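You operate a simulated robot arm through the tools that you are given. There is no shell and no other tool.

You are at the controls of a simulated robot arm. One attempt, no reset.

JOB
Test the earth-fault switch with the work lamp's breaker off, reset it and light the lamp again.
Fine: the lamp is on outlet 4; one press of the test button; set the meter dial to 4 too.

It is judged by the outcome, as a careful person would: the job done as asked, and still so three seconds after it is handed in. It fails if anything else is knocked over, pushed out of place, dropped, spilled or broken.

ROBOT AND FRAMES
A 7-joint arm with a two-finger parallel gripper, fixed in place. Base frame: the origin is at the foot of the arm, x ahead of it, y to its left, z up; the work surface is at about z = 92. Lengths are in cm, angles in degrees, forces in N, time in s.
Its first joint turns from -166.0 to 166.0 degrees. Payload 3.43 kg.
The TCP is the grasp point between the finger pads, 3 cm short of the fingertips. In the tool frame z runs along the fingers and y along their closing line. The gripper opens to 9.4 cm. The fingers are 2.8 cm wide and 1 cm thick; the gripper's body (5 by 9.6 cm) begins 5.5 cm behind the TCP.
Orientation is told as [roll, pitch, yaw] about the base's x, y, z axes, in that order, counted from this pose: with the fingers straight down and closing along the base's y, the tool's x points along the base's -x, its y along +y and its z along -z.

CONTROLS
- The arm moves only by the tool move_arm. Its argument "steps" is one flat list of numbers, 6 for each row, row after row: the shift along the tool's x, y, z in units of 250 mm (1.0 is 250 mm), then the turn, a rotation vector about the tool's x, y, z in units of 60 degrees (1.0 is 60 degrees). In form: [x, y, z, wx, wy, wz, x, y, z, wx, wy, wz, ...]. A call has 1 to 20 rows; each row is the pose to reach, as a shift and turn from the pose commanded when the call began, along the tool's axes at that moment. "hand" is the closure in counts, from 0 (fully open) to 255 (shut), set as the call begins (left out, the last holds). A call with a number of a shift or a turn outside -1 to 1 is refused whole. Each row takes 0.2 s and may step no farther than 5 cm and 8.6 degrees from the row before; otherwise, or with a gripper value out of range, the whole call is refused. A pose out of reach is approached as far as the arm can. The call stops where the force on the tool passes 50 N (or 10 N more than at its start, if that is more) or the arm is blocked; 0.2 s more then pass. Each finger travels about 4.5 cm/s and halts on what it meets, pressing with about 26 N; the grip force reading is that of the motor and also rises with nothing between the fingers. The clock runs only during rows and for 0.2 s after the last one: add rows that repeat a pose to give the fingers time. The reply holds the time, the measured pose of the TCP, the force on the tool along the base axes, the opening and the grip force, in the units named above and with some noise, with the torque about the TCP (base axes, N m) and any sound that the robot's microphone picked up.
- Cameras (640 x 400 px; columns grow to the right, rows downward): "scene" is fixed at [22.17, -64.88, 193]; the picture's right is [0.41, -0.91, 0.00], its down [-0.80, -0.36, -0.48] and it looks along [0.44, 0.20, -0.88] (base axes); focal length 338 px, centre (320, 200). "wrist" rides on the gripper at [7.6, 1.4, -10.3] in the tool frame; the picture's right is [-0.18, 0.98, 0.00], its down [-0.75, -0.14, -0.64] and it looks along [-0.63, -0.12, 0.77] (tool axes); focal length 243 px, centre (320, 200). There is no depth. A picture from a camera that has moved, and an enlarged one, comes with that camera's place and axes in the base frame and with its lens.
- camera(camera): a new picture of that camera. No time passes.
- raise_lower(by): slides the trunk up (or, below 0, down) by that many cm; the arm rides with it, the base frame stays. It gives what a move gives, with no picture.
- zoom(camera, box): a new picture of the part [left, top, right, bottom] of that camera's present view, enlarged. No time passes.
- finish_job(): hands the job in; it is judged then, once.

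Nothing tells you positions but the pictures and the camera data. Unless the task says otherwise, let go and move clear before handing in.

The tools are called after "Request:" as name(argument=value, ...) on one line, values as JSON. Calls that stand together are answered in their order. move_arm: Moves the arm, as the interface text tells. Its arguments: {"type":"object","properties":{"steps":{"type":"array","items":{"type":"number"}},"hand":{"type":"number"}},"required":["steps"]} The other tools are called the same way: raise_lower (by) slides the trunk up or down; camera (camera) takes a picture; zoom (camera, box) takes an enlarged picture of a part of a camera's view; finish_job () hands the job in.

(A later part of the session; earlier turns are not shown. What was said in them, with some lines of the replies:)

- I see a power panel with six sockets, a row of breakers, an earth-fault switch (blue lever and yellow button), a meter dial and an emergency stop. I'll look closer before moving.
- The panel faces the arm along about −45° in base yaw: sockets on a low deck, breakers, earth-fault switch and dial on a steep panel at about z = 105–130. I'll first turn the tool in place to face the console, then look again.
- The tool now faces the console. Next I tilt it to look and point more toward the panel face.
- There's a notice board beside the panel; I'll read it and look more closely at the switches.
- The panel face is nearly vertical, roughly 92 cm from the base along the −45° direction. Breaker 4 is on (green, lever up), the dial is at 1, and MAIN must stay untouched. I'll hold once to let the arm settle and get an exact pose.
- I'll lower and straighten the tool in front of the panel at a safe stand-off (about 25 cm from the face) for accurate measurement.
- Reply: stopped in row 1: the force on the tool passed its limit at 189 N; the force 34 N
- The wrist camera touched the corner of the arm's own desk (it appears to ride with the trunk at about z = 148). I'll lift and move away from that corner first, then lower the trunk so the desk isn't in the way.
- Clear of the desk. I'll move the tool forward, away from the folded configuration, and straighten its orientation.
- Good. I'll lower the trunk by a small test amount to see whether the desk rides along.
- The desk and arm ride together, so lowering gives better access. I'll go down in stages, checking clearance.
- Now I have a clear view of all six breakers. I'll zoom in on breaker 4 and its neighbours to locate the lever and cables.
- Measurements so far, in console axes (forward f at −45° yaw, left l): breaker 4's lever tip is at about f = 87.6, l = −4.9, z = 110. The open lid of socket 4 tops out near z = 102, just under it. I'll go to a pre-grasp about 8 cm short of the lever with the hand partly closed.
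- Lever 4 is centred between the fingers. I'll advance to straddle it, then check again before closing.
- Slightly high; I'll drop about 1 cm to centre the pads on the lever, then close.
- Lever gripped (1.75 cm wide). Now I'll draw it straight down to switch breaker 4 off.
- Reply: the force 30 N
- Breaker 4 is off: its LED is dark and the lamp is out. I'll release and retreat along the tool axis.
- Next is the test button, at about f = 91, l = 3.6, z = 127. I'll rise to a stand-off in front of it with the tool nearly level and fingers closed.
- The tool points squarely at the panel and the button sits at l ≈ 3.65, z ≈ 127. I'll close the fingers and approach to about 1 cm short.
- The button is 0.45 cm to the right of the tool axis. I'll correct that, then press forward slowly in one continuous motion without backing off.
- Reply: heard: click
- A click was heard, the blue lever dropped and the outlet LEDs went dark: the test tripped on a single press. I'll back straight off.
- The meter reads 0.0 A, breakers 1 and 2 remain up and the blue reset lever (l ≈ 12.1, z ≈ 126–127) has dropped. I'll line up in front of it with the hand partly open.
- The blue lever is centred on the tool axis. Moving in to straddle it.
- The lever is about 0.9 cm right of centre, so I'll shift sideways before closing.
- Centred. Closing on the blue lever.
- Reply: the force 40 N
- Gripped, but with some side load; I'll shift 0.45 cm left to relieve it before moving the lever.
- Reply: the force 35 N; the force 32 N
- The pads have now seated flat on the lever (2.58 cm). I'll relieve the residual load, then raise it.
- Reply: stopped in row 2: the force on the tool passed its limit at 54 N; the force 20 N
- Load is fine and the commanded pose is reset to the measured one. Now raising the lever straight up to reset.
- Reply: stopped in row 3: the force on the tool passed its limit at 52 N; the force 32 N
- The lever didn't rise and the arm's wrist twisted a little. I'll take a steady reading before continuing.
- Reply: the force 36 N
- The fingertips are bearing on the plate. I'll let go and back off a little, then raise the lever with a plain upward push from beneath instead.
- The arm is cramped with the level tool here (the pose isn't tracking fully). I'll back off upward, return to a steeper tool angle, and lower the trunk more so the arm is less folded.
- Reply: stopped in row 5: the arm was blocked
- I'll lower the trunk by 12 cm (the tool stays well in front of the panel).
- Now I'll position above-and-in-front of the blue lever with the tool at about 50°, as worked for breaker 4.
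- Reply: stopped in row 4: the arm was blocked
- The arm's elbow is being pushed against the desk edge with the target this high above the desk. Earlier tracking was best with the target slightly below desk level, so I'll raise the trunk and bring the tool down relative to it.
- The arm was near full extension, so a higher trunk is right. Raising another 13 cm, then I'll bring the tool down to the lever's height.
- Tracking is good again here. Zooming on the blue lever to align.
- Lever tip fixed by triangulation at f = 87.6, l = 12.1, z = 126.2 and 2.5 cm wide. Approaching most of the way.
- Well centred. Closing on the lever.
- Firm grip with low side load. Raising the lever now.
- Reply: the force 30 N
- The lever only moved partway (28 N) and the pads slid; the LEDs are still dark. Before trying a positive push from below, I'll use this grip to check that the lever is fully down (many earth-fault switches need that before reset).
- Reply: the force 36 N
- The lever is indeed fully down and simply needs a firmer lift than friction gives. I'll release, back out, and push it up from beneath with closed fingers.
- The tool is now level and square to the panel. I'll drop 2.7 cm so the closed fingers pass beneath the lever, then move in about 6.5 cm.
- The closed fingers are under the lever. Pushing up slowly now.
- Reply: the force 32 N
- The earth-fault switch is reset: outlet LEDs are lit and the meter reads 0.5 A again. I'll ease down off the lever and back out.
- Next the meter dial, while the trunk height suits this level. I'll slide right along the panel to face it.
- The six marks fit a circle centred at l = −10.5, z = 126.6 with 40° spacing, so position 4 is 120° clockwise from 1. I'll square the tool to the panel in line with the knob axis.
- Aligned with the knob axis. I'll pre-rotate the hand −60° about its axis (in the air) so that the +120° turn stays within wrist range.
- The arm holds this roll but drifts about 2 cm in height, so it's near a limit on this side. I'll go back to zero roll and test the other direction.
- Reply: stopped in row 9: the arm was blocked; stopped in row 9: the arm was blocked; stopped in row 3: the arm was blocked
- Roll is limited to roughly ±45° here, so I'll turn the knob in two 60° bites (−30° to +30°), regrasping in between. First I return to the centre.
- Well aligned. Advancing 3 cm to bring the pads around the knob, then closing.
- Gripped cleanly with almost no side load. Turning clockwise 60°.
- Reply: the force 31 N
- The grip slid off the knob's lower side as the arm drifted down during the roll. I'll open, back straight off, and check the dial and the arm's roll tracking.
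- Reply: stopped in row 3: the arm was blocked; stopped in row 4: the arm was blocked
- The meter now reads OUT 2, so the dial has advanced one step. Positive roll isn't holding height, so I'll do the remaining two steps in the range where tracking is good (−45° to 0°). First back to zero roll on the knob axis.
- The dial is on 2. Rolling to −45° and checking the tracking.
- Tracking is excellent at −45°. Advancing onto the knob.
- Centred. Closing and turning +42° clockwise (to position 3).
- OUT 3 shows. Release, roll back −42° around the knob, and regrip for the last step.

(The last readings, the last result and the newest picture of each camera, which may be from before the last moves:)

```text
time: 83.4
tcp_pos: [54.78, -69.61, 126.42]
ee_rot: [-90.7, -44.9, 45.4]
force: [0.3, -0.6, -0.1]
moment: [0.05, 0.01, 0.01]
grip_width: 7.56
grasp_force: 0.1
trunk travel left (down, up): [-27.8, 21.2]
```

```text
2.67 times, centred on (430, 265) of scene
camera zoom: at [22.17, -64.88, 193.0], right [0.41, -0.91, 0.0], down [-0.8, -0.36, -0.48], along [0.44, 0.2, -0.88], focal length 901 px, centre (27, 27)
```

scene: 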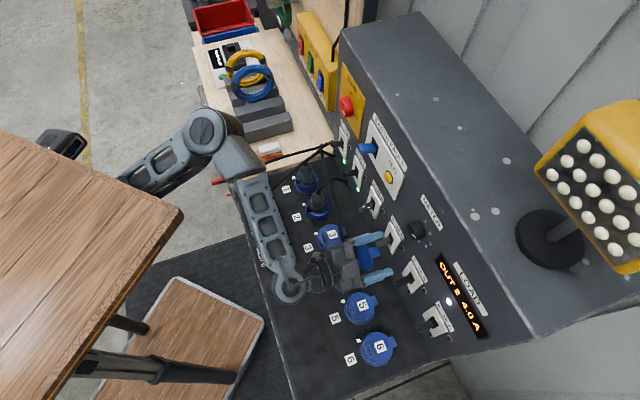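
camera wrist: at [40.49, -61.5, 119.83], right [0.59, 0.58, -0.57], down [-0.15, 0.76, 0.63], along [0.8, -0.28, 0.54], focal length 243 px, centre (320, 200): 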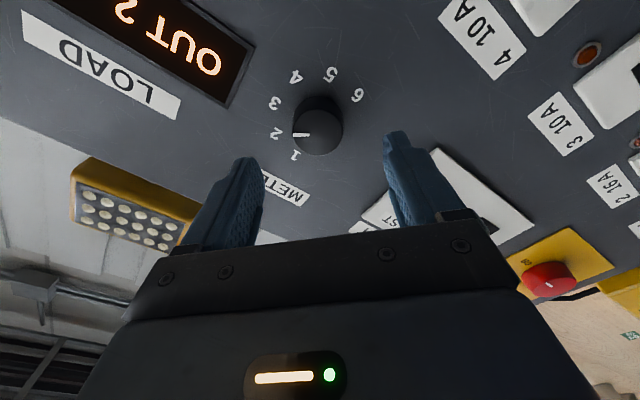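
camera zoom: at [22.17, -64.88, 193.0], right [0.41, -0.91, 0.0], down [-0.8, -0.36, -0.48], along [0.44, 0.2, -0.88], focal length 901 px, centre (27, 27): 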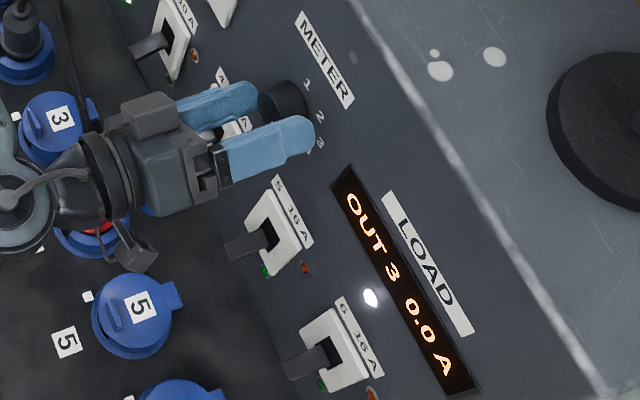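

Dial holds at 3. Gripping again and turning +42° to position 4.

Request:
move_arm(steps=[0, 0, 0, 0, 0, 0, 0, 0, 0, 0, 0, 0, 0, 0, 0, 0, 0, 0, 0, 0, 0, 0, 0, 0], hand=200)

Request:
move_arm(steps=[0, 0, 0, 0, 0, 0.1, 0, 0, 0, 0, 0, 0.2, 0, 0, 0, 0, 0, 0.3, 0, 0, 0, 0, 0, 0.4, 0, 0, 0, 0, 0, 0.5, 0, 0, 0, 0, 0, 0.6, 0, 0, 0, 0, 0, 0.7, 0, 0, 0, 0, 0, 0.7])

Request:
zoom(camera="wrist", box=[220, 80, 420, 205])

Request:
zoom(camera="scene", box=[360, 190, 500, 340])

```text
time: 84.4
tcp_pos: [54.59, -69.65, 126.59]
ee_rot: [-90.9, -45.0, 45.5]
force: [-1.2, -7.4, 7.5]
moment: [-0.05, -0.06, -0.49]
grip_width: 3.97
grasp_force: 44.9
trunk travel left (down, up): [-27.8, 21.2]
```

```text
time: 86.2
tcp_pos: [54.69, -69.56, 126.5]
ee_rot: [-99.4, -87.0, 54.4]
force: [-4.1, 11.0, 7.5]
moment: [-0.72, -0.73, 0.18]
grip_width: 3.99
grasp_force: 45.3
trunk travel left (down, up): [-27.8, 21.2]
```

```text
3.20 times, centred on (320, 142) of wrist
camera zoom: at [48.24, -61.54, 118.72], right [0.7, 0.7, 0.13], down [-0.53, 0.39, 0.75], along [0.48, -0.6, 0.64], focal length 776 px, centre (320, 384)
```

zoom: 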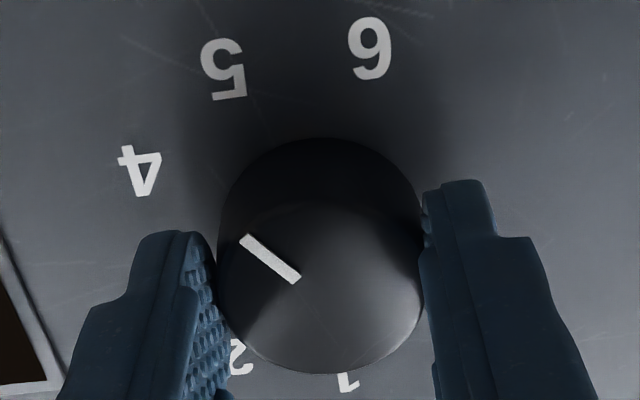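

```text
2.67 times, centred on (430, 265) of scene
camera zoom: at [22.17, -64.88, 193.0], right [0.41, -0.91, 0.0], down [-0.8, -0.36, -0.48], along [0.44, 0.2, -0.88], focal length 901 px, centre (27, 27)
```

zoom: 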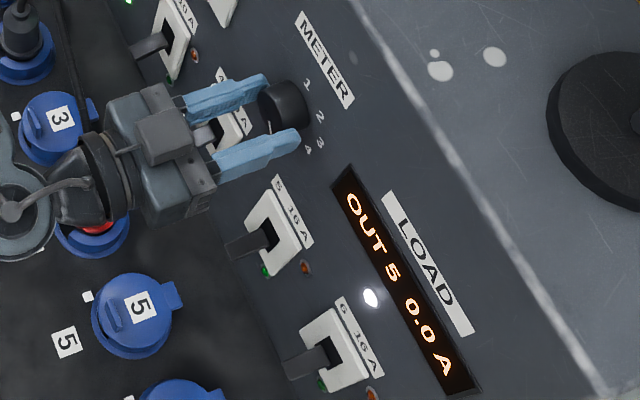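

Request:
zoom(camera="scene", box=[430, 245, 500, 345])

```text
4.00 times, centred on (465, 295) of scene
camera zoom: at [22.17, -64.88, 193.0], right [0.41, -0.91, 0.0], down [-0.8, -0.36, -0.48], along [0.44, 0.2, -0.88], focal length 1351 px, centre (-260, -180)
```

zoom: 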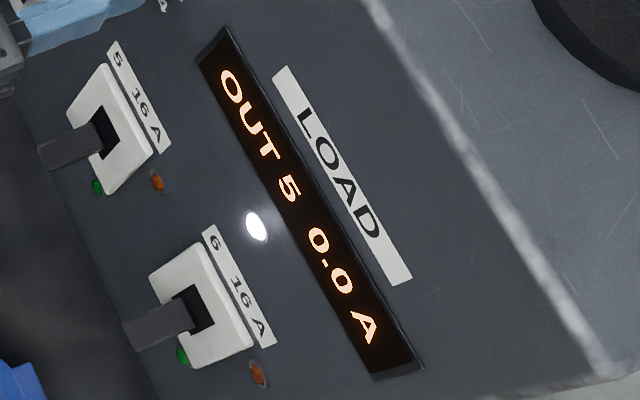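

The display reads OUT 5 — the knob turns freely and is about 20° past 4. Still gripping it, I'll turn it back 20°.

Request:
move_arm(steps=[0, 0, 0, 0, 0, -0.0825, 0, 0, 0, 0, 0, -0.165, 0, 0, 0, 0, 0, -0.2475, 0, 0, 0, 0, 0, -0.33, 0, 0, 0, 0, 0, -0.33])

Request:
zoom(camera="wrist", box=[220, 80, 420, 205])

Request:
zoom(camera="scene", box=[430, 245, 500, 345])

```text
time: 87.4
tcp_pos: [54.75, -69.54, 126.62]
ee_rot: [-91.3, -67.1, 46.0]
force: [0.5, 1.2, 7.3]
moment: [-0.09, -0.08, -0.04]
grip_width: 3.97
grasp_force: 44.4
trunk travel left (down, up): [-27.8, 21.2]
```

```text
3.20 times, centred on (320, 142) of wrist
camera zoom: at [46.31, -63.48, 118.84], right [0.69, 0.69, -0.21], down [-0.34, 0.57, 0.74], along [0.63, -0.44, 0.63], focal length 776 px, centre (320, 384)
```

zoom: 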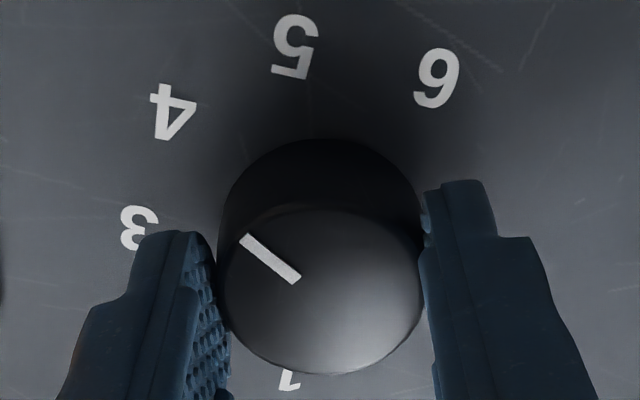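

```text
4.00 times, centred on (465, 295) of scene
camera zoom: at [22.17, -64.88, 193.0], right [0.41, -0.91, 0.0], down [-0.8, -0.36, -0.48], along [0.44, 0.2, -0.88], focal length 1351 px, centre (-260, -180)
```

zoom: 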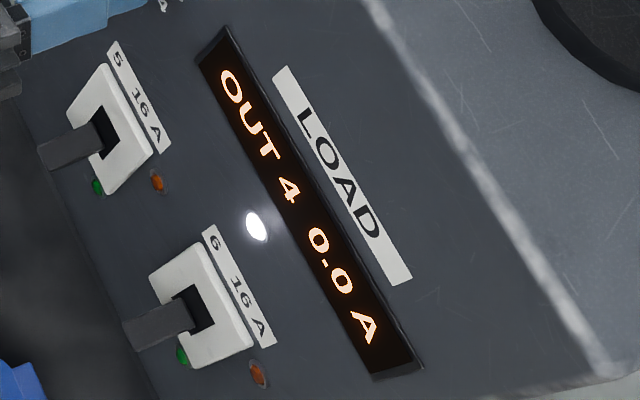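

OUT 4 is displayed and the pointer sits at about 119° (mark 4 is at 120°). Releasing and backing off.

Request:
move_arm(steps=[0, 0, 0, 0, 0, 0, 0, 0, 0, 0, 0, 0, 0, 0, 0, 0, 0, 0], hand=50)

Request:
move_arm(steps=[0, 0, -0.09, 0, 0, 0, 0, 0, -0.18, 0, 0, 0, 0, 0, -0.27, 0, 0, 0, 0, 0, -0.27, 0, 0, 0])

Request:
camera(camera="wrist")

Request:
camera(camera="scene")

Request:
zoom(camera="wrist", box=[240, 60, 400, 190])

```text
time: 88.2
tcp_pos: [54.63, -69.51, 126.47]
ee_rot: [-91.1, -67.1, 46.0]
force: [-0.9, -0.7, -0.9]
moment: [0.02, 0.02, -0.01]
grip_width: 7.56
grasp_force: 0.0
trunk travel left (down, up): [-27.8, 21.2]
```

```text
time: 89.2
tcp_pos: [49.97, -64.63, 126.56]
ee_rot: [-91.1, -67.3, 46.1]
force: [-0.4, -0.1, -0.4]
moment: [0.0, 0.0, 0.0]
grip_width: 7.56
grasp_force: 0.1
trunk travel left (down, up): [-27.8, 21.2]
```

```text
taken
camera wrist: at [41.6, -58.64, 118.81], right [0.69, 0.69, -0.21], down [-0.34, 0.57, 0.74], along [0.63, -0.44, 0.63], focal length 243 px, centre (320, 200)
```

wrist: 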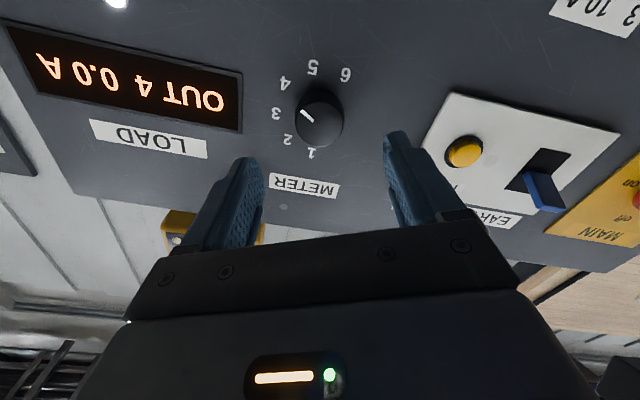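

```text
taken
```

scene: 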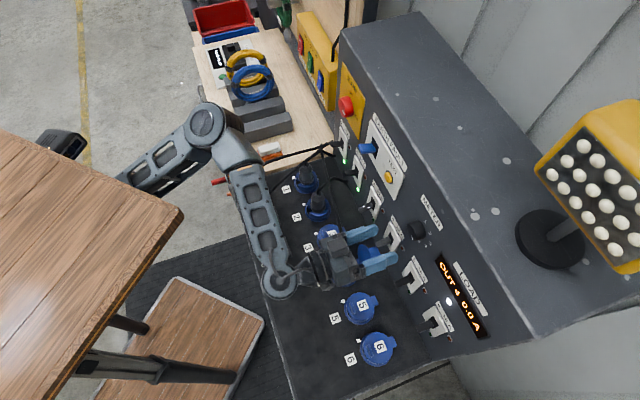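

```text
3.08 times, centred on (320, 125) of wrist
camera zoom: at [41.6, -58.64, 118.81], right [0.69, 0.69, -0.21], down [-0.34, 0.57, 0.74], along [0.63, -0.44, 0.63], focal length 746 px, centre (320, 431)
```

zoom: 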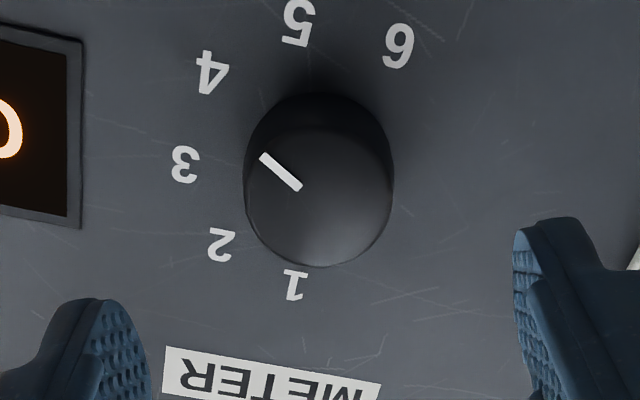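

Dial done: OUT 4. Now back to breaker 4: I'll move in front of it with the 50° tool angle, then lower the trunk to the height that worked before.

Request:
move_arm(steps=[-0.0233, 0.0306, -0.0135, -0.022, 0.1108, 0.0605, -0.0466, 0.0611, -0.0269, -0.044, 0.2217, 0.121, -0.0699, 0.0917, -0.0404, -0.066, 0.3325, 0.1815, -0.0931, 0.1222, -0.0538, -0.088, 0.4433, 0.2419, -0.1164, 0.1528, -0.0673, -0.11, 0.5542, 0.3024, -0.1397, 0.1833, -0.0807, -0.132, 0.665, 0.3629, -0.1397, 0.1833, -0.0807, -0.132, 0.665, 0.3629], hand=115)

Request:
camera(camera="wrist")

Request:
camera(camera="scene")

```text
time: 90.8
tcp_pos: [52.68, -59.75, 125.45]
ee_rot: [-1.2, -47.2, -44.5]
force: [-0.6, 0.2, -0.9]
moment: [-0.02, -0.02, -0.03]
grip_width: 5.15
grasp_force: 0.0
trunk travel left (down, up): [-27.8, 21.2]
```

```text
taken
camera wrist: at [44.78, -49.67, 126.73], right [0.79, 0.6, 0.12], down [-0.06, -0.12, 0.99], along [0.61, -0.79, -0.05], focal length 243 px, centre (320, 200)
```

wrist: 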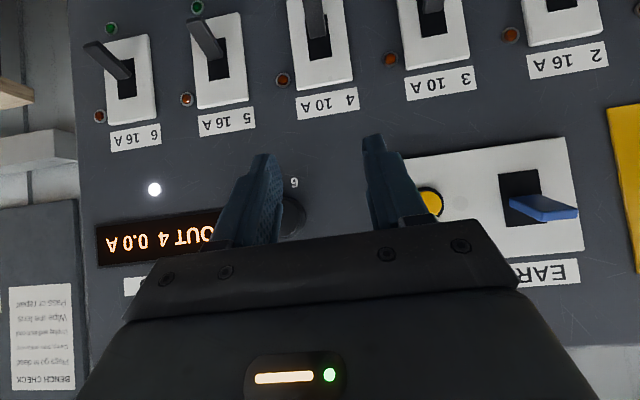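

```text
taken
```

scene: 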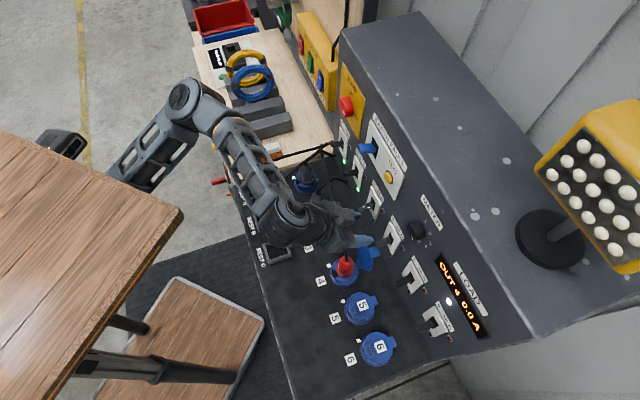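

Request:
raise_lower(by=-13)

Request:
zoom(camera="wrist", box=[200, 20, 440, 200])

Request:
zoom(camera="scene", box=[300, 190, 440, 290])

```text
time: 92.4
tcp_pos: [52.8, -59.61, 112.7]
ee_rot: [-1.9, -47.5, -43.7]
force: [-1.5, 0.1, 0.1]
moment: [0.03, 0.01, 0.01]
grip_width: 5.17
grasp_force: 0.0
trunk travel left (down, up): [-14.8, 34.2]
```

```text
2.22 times, centred on (320, 110) of wrist
camera zoom: at [44.98, -49.56, 113.97], right [0.79, 0.61, 0.12], down [-0.06, -0.11, 0.99], along [0.62, -0.79, -0.05], focal length 539 px, centre (320, 400)
```

zoom: 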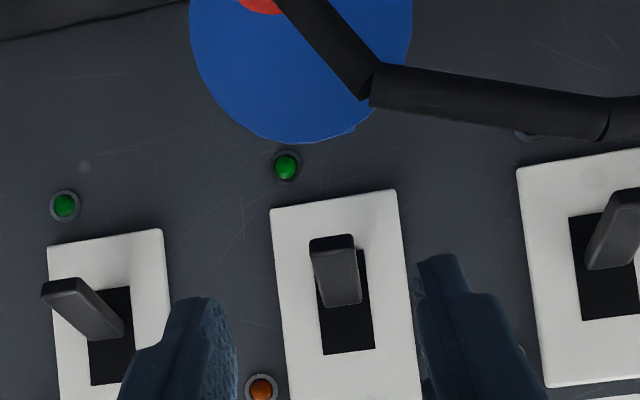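

```text
4.00 times, centred on (370, 240) of scene
camera zoom: at [22.17, -64.88, 193.0], right [0.41, -0.91, 0.0], down [-0.8, -0.36, -0.48], along [0.44, 0.2, -0.88], focal length 1351 px, centre (120, 40)
```

zoom: 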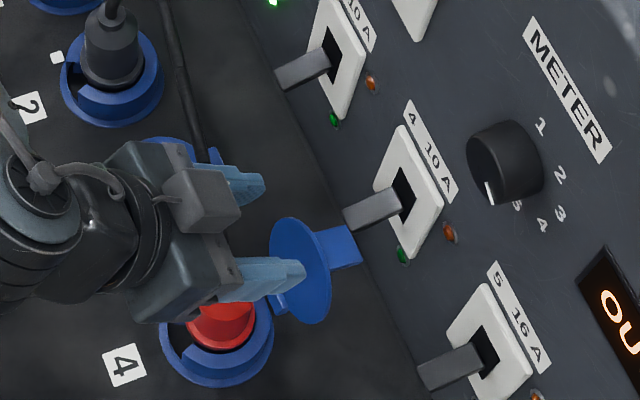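

Lever 4's tip is at f ≈ 87.8, l ≈ −4.6, z ≈ 106.9. Moving in along the same corridor as before.

Request:
move_arm(steps=[-0.0168, 0.0023, 0.0849, 0, 0, 0, -0.0336, 0.0046, 0.1698, 0, 0, 0, -0.0504, 0.0069, 0.2547, 0, 0, 0, -0.0504, 0.0069, 0.2547, 0, 0, 0])

Request:
zoom(camera="wrist", box=[200, 40, 440, 220])

Request:
zoom(camera="scene", box=[300, 190, 440, 290])

```text
time: 93.4
tcp_pos: [56.61, -63.48, 110.93]
ee_rot: [-0.7, -49.2, -44.5]
force: [-0.3, 0.3, 0.2]
moment: [0.01, 0.0, 0.01]
grip_width: 5.14
grasp_force: 0.2
trunk travel left (down, up): [-14.8, 34.2]
```

```text
2.22 times, centred on (320, 130) of wrist
camera zoom: at [48.76, -53.31, 111.76], right [0.78, 0.61, 0.13], down [-0.09, -0.1, 0.99], along [0.62, -0.79, -0.02], focal length 539 px, centre (320, 356)
```

zoom: 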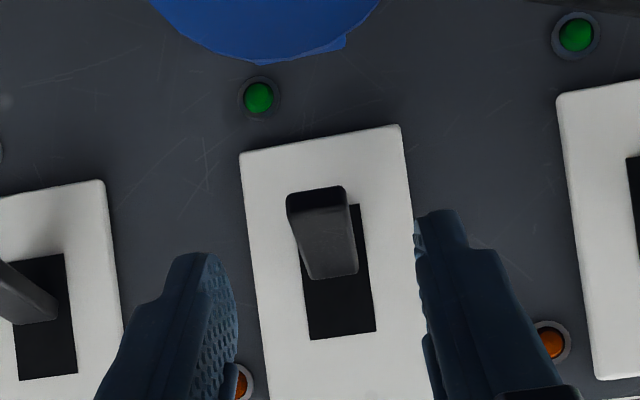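

```text
4.00 times, centred on (370, 240) of scene
camera zoom: at [22.17, -64.88, 193.0], right [0.41, -0.91, 0.0], down [-0.8, -0.36, -0.48], along [0.44, 0.2, -0.88], focal length 1351 px, centre (120, 40)
```

zoom: 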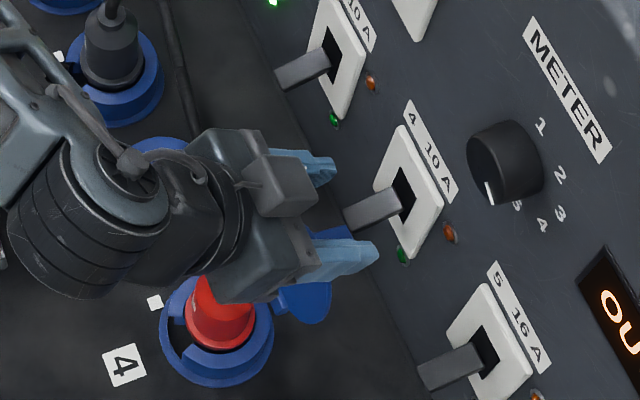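

Request:
move_arm(steps=[0.0148, 0.0035, 0.0656, 0, 0, 0, 0.0296, 0.007, 0.1311, 0, 0, 0, 0.0296, 0.007, 0.1311, 0, 0, 0])

Request:
zoom(camera="wrist", box=[200, 40, 440, 220])

Request:
zoom(camera="scene", box=[300, 190, 440, 290])

```text
time: 94.2
tcp_pos: [57.87, -64.68, 108.95]
ee_rot: [-0.1, -49.9, -45.1]
force: [0.0, 0.3, -0.3]
moment: [0.01, -0.01, -0.03]
grip_width: 5.15
grasp_force: 0.1
trunk travel left (down, up): [-14.8, 34.2]
```

```text
2.22 times, centred on (320, 130) of wrist
camera zoom: at [50.01, -54.58, 109.63], right [0.78, 0.61, 0.14], down [-0.11, -0.09, 0.99], along [0.62, -0.79, -0.01], focal length 539 px, centre (320, 356)
```

zoom: 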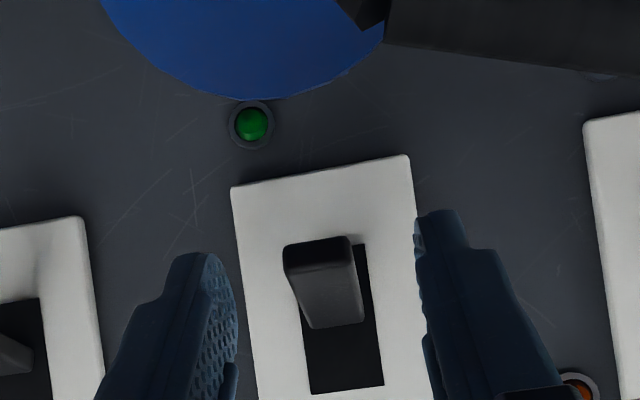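

```text
4.00 times, centred on (370, 240) of scene
camera zoom: at [22.17, -64.88, 193.0], right [0.41, -0.91, 0.0], down [-0.8, -0.36, -0.48], along [0.44, 0.2, -0.88], focal length 1351 px, centre (120, 40)
```

zoom: 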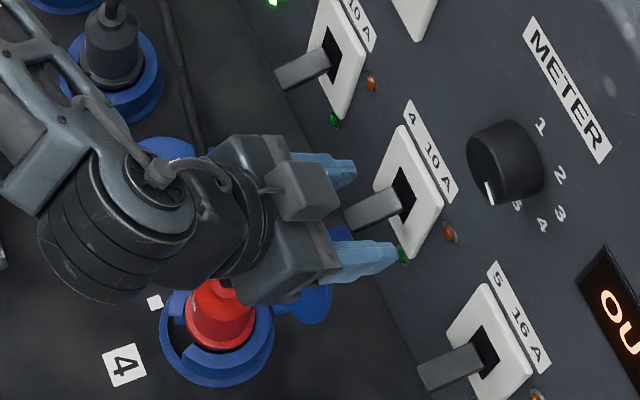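

Request:
move_arm(steps=[0.016, 0.003, 0.024, 0, 0, 0, 0.016, 0.003, 0.024, 0, 0, 0])

Request:
move_arm(steps=[0, 0, 0, 0, 0, 0, 0, 0, 0, 0, 0, 0, 0, 0, 0, 0, 0, 0, 0, 0, 0, 0, 0, 0], hand=235)

Request:
zoom(camera="wrist", box=[200, 40, 440, 220])

```text
time: 94.8
tcp_pos: [58.26, -64.67, 108.32]
ee_rot: [-0.2, -50.0, -44.9]
force: [0.8, 0.1, -0.2]
moment: [0.0, 0.02, -0.02]
grip_width: 5.17
grasp_force: 0.1
trunk travel left (down, up): [-14.8, 34.2]
```

```text
time: 95.8
tcp_pos: [58.17, -64.77, 108.15]
ee_rot: [-0.2, -50.1, -45.0]
force: [-3.1, -4.1, 0.2]
moment: [-0.07, 0.09, 0.19]
grip_width: 1.79
grasp_force: 44.8
trunk travel left (down, up): [-14.8, 34.2]
```

```text
2.22 times, centred on (320, 130) of wrist
camera zoom: at [50.24, -54.69, 108.9], right [0.78, 0.61, 0.14], down [-0.1, -0.09, 0.99], along [0.62, -0.79, -0.01], focal length 539 px, centre (320, 356)
```

zoom: 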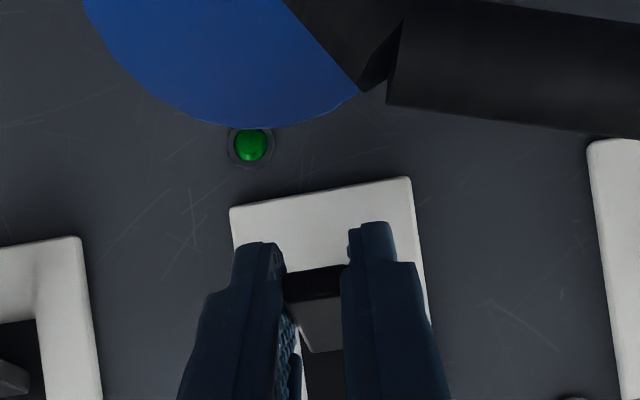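

Gripped evenly. Raising lever 4 to switch it on.

Request:
move_arm(steps=[-0.0175, 0, -0.0147, 0, 0, 0, -0.035, 0, -0.0294, 0, 0, 0, -0.0525, 0, -0.0441, 0, 0, 0, -0.0701, 0, -0.0588, 0, 0, 0, -0.0876, 0, -0.0735, 0, 0, 0, -0.1051, 0, -0.0882, 0, 0, 0, -0.1226, 0, -0.1029, 0, 0, 0])

Request:
camera(camera="scene")

Request:
camera(camera="wrist")

```text
time: 97.4
tcp_pos: [58.51, -65.02, 110.14]
ee_rot: [-1.0, -47.9, -44.4]
force: [-12.8, 3.2, -27.8]
moment: [1.07, 0.83, 0.45]
grip_width: 1.76
grasp_force: 45.2
trunk travel left (down, up): [-14.8, 34.2]
```

```text
taken
```

scene: 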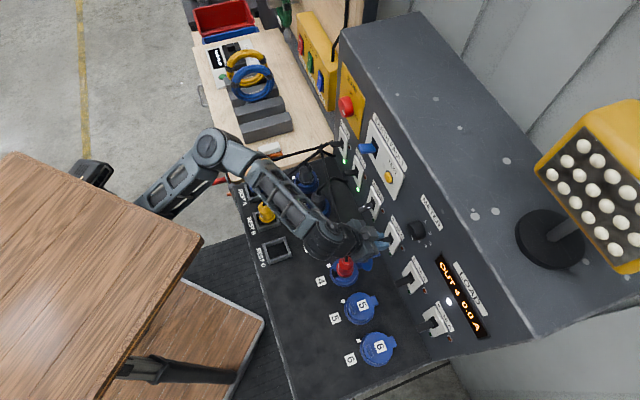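

```text
taken
camera wrist: at [50.52, -54.94, 111.37], right [0.79, 0.61, 0.12], down [-0.07, -0.11, 0.99], along [0.61, -0.79, -0.04], focal length 243 px, centre (320, 200)
```

wrist: 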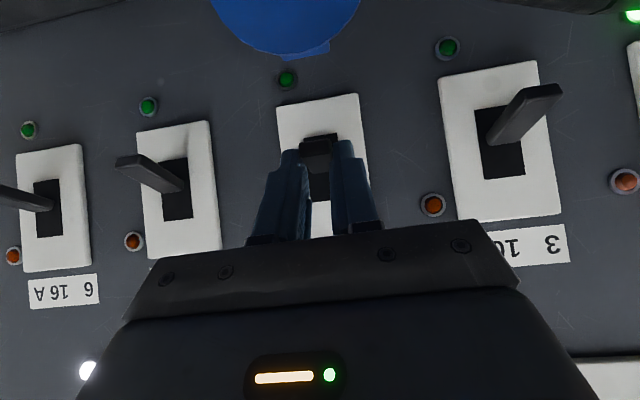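

Request:
zoom(camera="wrist", box=[240, 70, 400, 200])

Request:
zoom(camera="scene", box=[320, 190, 440, 290])

```text
3.08 times, centred on (320, 135) of wrist
camera zoom: at [50.52, -54.94, 111.37], right [0.79, 0.61, 0.12], down [-0.07, -0.11, 0.99], along [0.61, -0.79, -0.04], focal length 746 px, centre (320, 400)
```

zoom: 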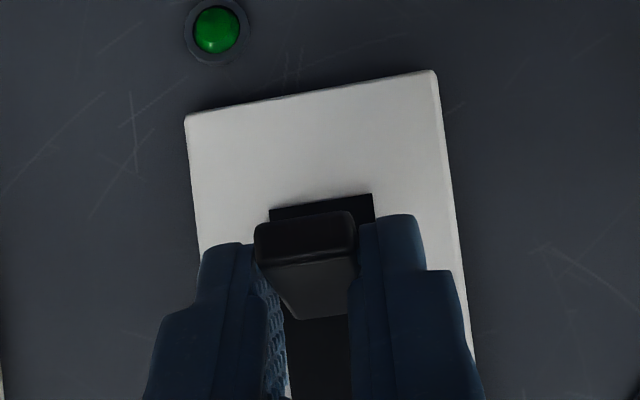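

```text
4.00 times, centred on (380, 240) of scene
camera zoom: at [22.17, -64.88, 193.0], right [0.41, -0.91, 0.0], down [-0.8, -0.36, -0.48], along [0.44, 0.2, -0.88], focal length 1351 px, centre (80, 40)
```

zoom: 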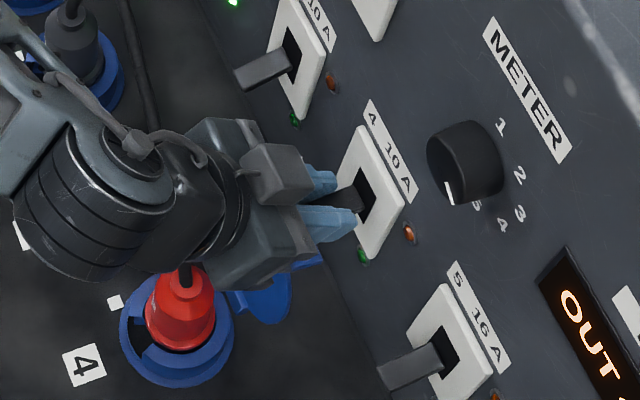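

The lever is just short of its over-centre point (tip at 108.0, centre about 108.4). I'll tilt the tool along with the lever's own rotation while lifting a little more.

Request:
move_arm(steps=[-0.0084, 0, 0.003, 0, 0.0625, 0, -0.0168, 0, 0.006, 0, 0.125, 0, -0.0252, 0, 0.009, 0, 0.1875, 0, -0.0336, 0, 0.012, 0, 0.25, 0, -0.0336, 0, 0.012, 0, 0.25, 0])

Request:
zoom(camera="wrist", box=[240, 70, 400, 200])

Request:
camera(camera="scene")

```text
time: 98.6
tcp_pos: [58.99, -65.56, 112.3]
ee_rot: [0.0, -34.8, -45.0]
force: [14.0, -33.9, -13.7]
moment: [-0.82, -0.26, 0.28]
grip_width: 1.76
grasp_force: 44.8
trunk travel left (down, up): [-14.8, 34.2]
```

```text
3.08 times, centred on (320, 135) of wrist
camera zoom: at [51.44, -55.94, 116.27], right [0.8, 0.59, 0.11], down [0.08, -0.28, 0.96], along [0.59, -0.76, -0.27], focal length 746 px, centre (320, 400)
```

zoom: 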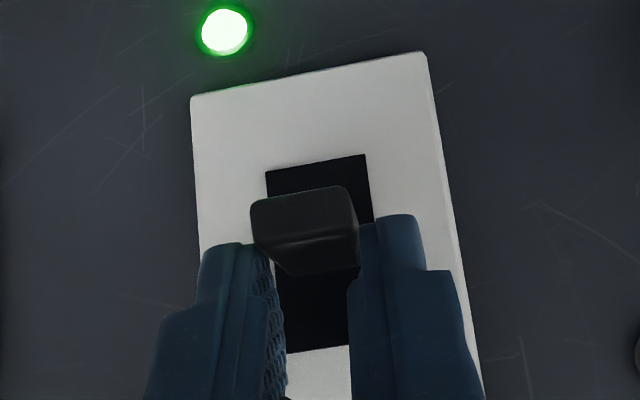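

```text
taken
```

scene: 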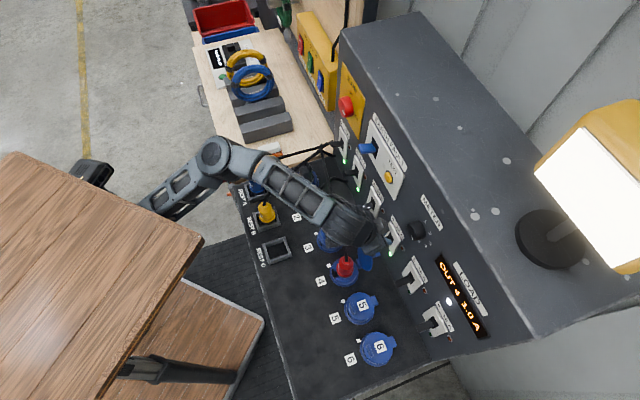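

Breaker 4 is on: its LED is green, the lamp is lit and the meter shows OUT 4 with current. Releasing and retreating.

Request:
move_arm(steps=[0, 0, 0, 0, 0, 0, 0, 0, 0, 0, 0, 0, 0, 0, 0, 0, 0, 0], hand=115)

Request:
move_arm(steps=[0.0428, 0, -0.0785, 0, 0, 0, 0.0856, 0, -0.157, 0, 0, 0, 0.1284, 0, -0.2355, 0, 0, 0, 0.1712, 0, -0.314, 0, 0, 0, 0.1712, 0, -0.314, 0, 0, 0])

Request:
camera(camera="scene")

Request:
camera(camera="wrist")

```text
time: 99.4
tcp_pos: [58.75, -65.24, 112.5]
ee_rot: [-0.3, -34.8, -45.0]
force: [0.1, 0.2, 0.2]
moment: [-0.02, -0.01, -0.02]
grip_width: 5.14
grasp_force: 0.0
trunk travel left (down, up): [-14.8, 34.2]
```

```text
time: 100.8
tcp_pos: [53.49, -59.98, 113.74]
ee_rot: [-1.0, -31.8, -44.7]
force: [0.8, 0.5, 0.0]
moment: [0.03, 0.03, 0.05]
grip_width: 5.14
grasp_force: 0.0
trunk travel left (down, up): [-14.8, 34.2]
stopped in row 5: the arm was blocked; the commanded pose is now the measured one
```

```text
taken
```

scene: 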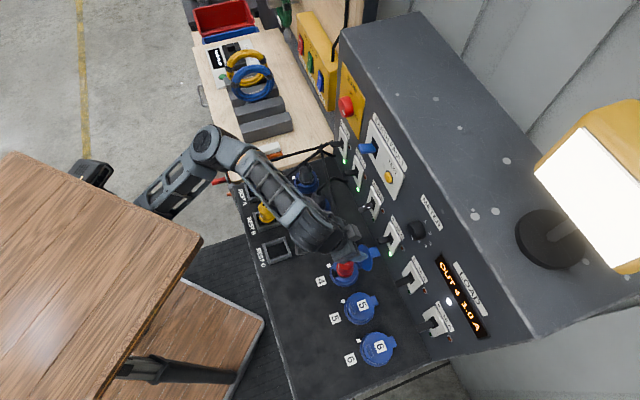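

```text
taken
camera wrist: at [46.24, -50.49, 118.37], right [0.81, 0.58, 0.08], down [0.12, -0.3, 0.95], along [0.57, -0.76, -0.32], focal length 243 px, centre (320, 200)
```

wrist: 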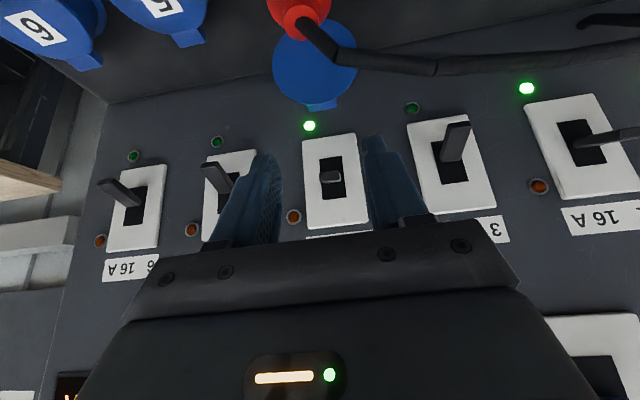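

All looks right. I'll raise the trunk to lift the arm clear, then check everything.

Request:
raise_lower(by=18)

Request:
camera(camera="scene")

Request:
camera(camera="wrist")

Request:
zoom(camera="scene", box=[320, 80, 440, 180])

Request:
zoom(camera="scene", box=[380, 200, 500, 345])

Request:
zoom(camera="scene", box=[230, 140, 390, 290])

```text
time: 102.8
tcp_pos: [53.58, -60.06, 131.81]
ee_rot: [-1.0, -32.0, -44.8]
force: [0.4, 0.2, -0.4]
moment: [0.0, -0.02, -0.02]
grip_width: 5.14
grasp_force: 0.0
trunk travel left (down, up): [-32.8, 16.2]
```

```text
taken
```

scene: 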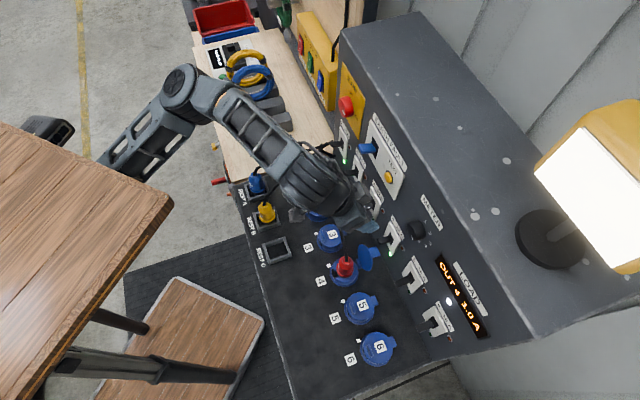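

```text
taken
camera wrist: at [46.24, -50.51, 136.38], right [0.81, 0.58, 0.08], down [0.12, -0.3, 0.95], along [0.57, -0.76, -0.31], focal length 243 px, centre (320, 200)
```

wrist: 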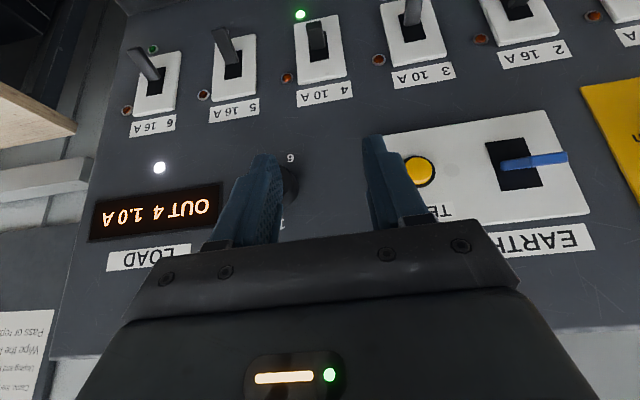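

```text
4.00 times, centred on (380, 130) of scene
camera zoom: at [22.17, -64.88, 193.0], right [0.41, -0.91, 0.0], down [-0.8, -0.36, -0.48], along [0.44, 0.2, -0.88], focal length 1351 px, centre (80, 480)
```

zoom: 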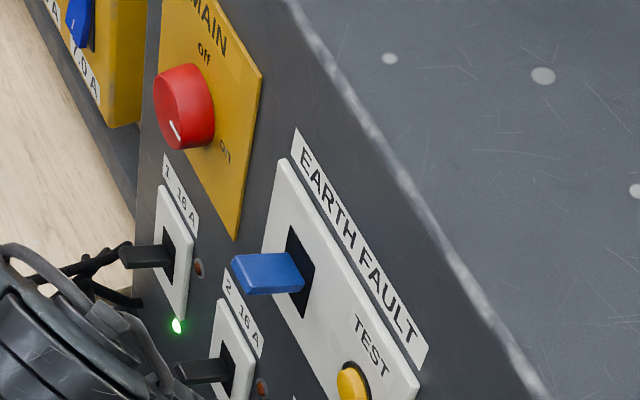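

```text
2.76 times, centred on (440, 272) of scene
camera zoom: at [22.17, -64.88, 193.0], right [0.41, -0.91, 0.0], down [-0.8, -0.36, -0.48], along [0.44, 0.2, -0.88], focal length 932 px, centre (-11, 0)
```

zoom: 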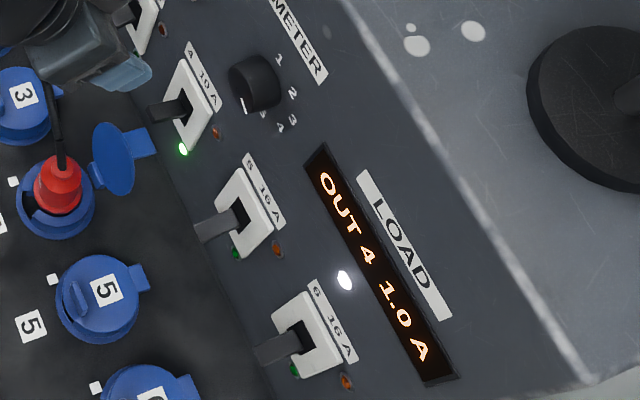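

```text
2.67 times, centred on (310, 215) of scene
camera zoom: at [22.17, -64.88, 193.0], right [0.41, -0.91, 0.0], down [-0.8, -0.36, -0.48], along [0.44, 0.2, -0.88], focal length 901 px, centre (347, 160)
```

zoom: 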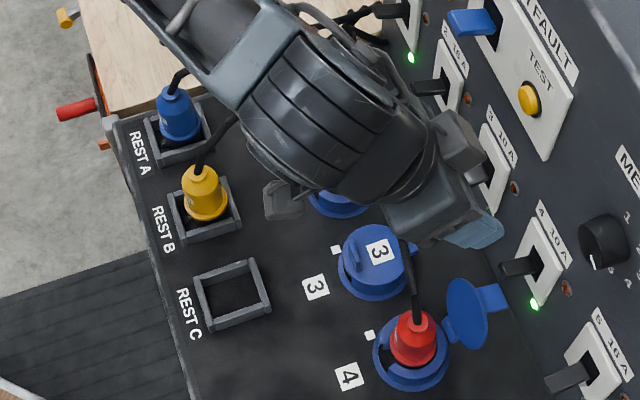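

All checks are good:
- The lamp is lit.
- Breaker 4 is on, and breakers 1 and 2 are still on.
- The earth-fault lever is reset.
- MAIN is untouched.
- The meter reads OUT 4, 1.0 A.
- The plugs are in place, and the arm is clear and empty.

Handing in.

Request:
finish_job()

```text
The job is handed in.
```

The job is done and handed in. The earth-fault switch tripped on one press of the test button with breaker 4 off. I then reset it, switched breaker 4 back on and the lamp lit again.

- **Meter dial:** it is set to 4 and reads OUT 4, 1.0 A. It briefly went past to 5 while I was turning it, and I brought it back.
- **Other switches:** breakers 1 and 2 stayed on, and 3, 5 and 6 stayed off. MAIN was not touched. Everything on outlets 1 and 2 lost power from the test until the reset.
- **Contacts on the way:** early on, the wrist camera bumped the corner of the robot's own desk hard, with a peak of 189 N. My first attempt to raise the earth-fault lever pressed the fingertips against its cover plate. I saw no damage from either, and nothing was displaced.

The arm is clear of the panel with the gripper empty.
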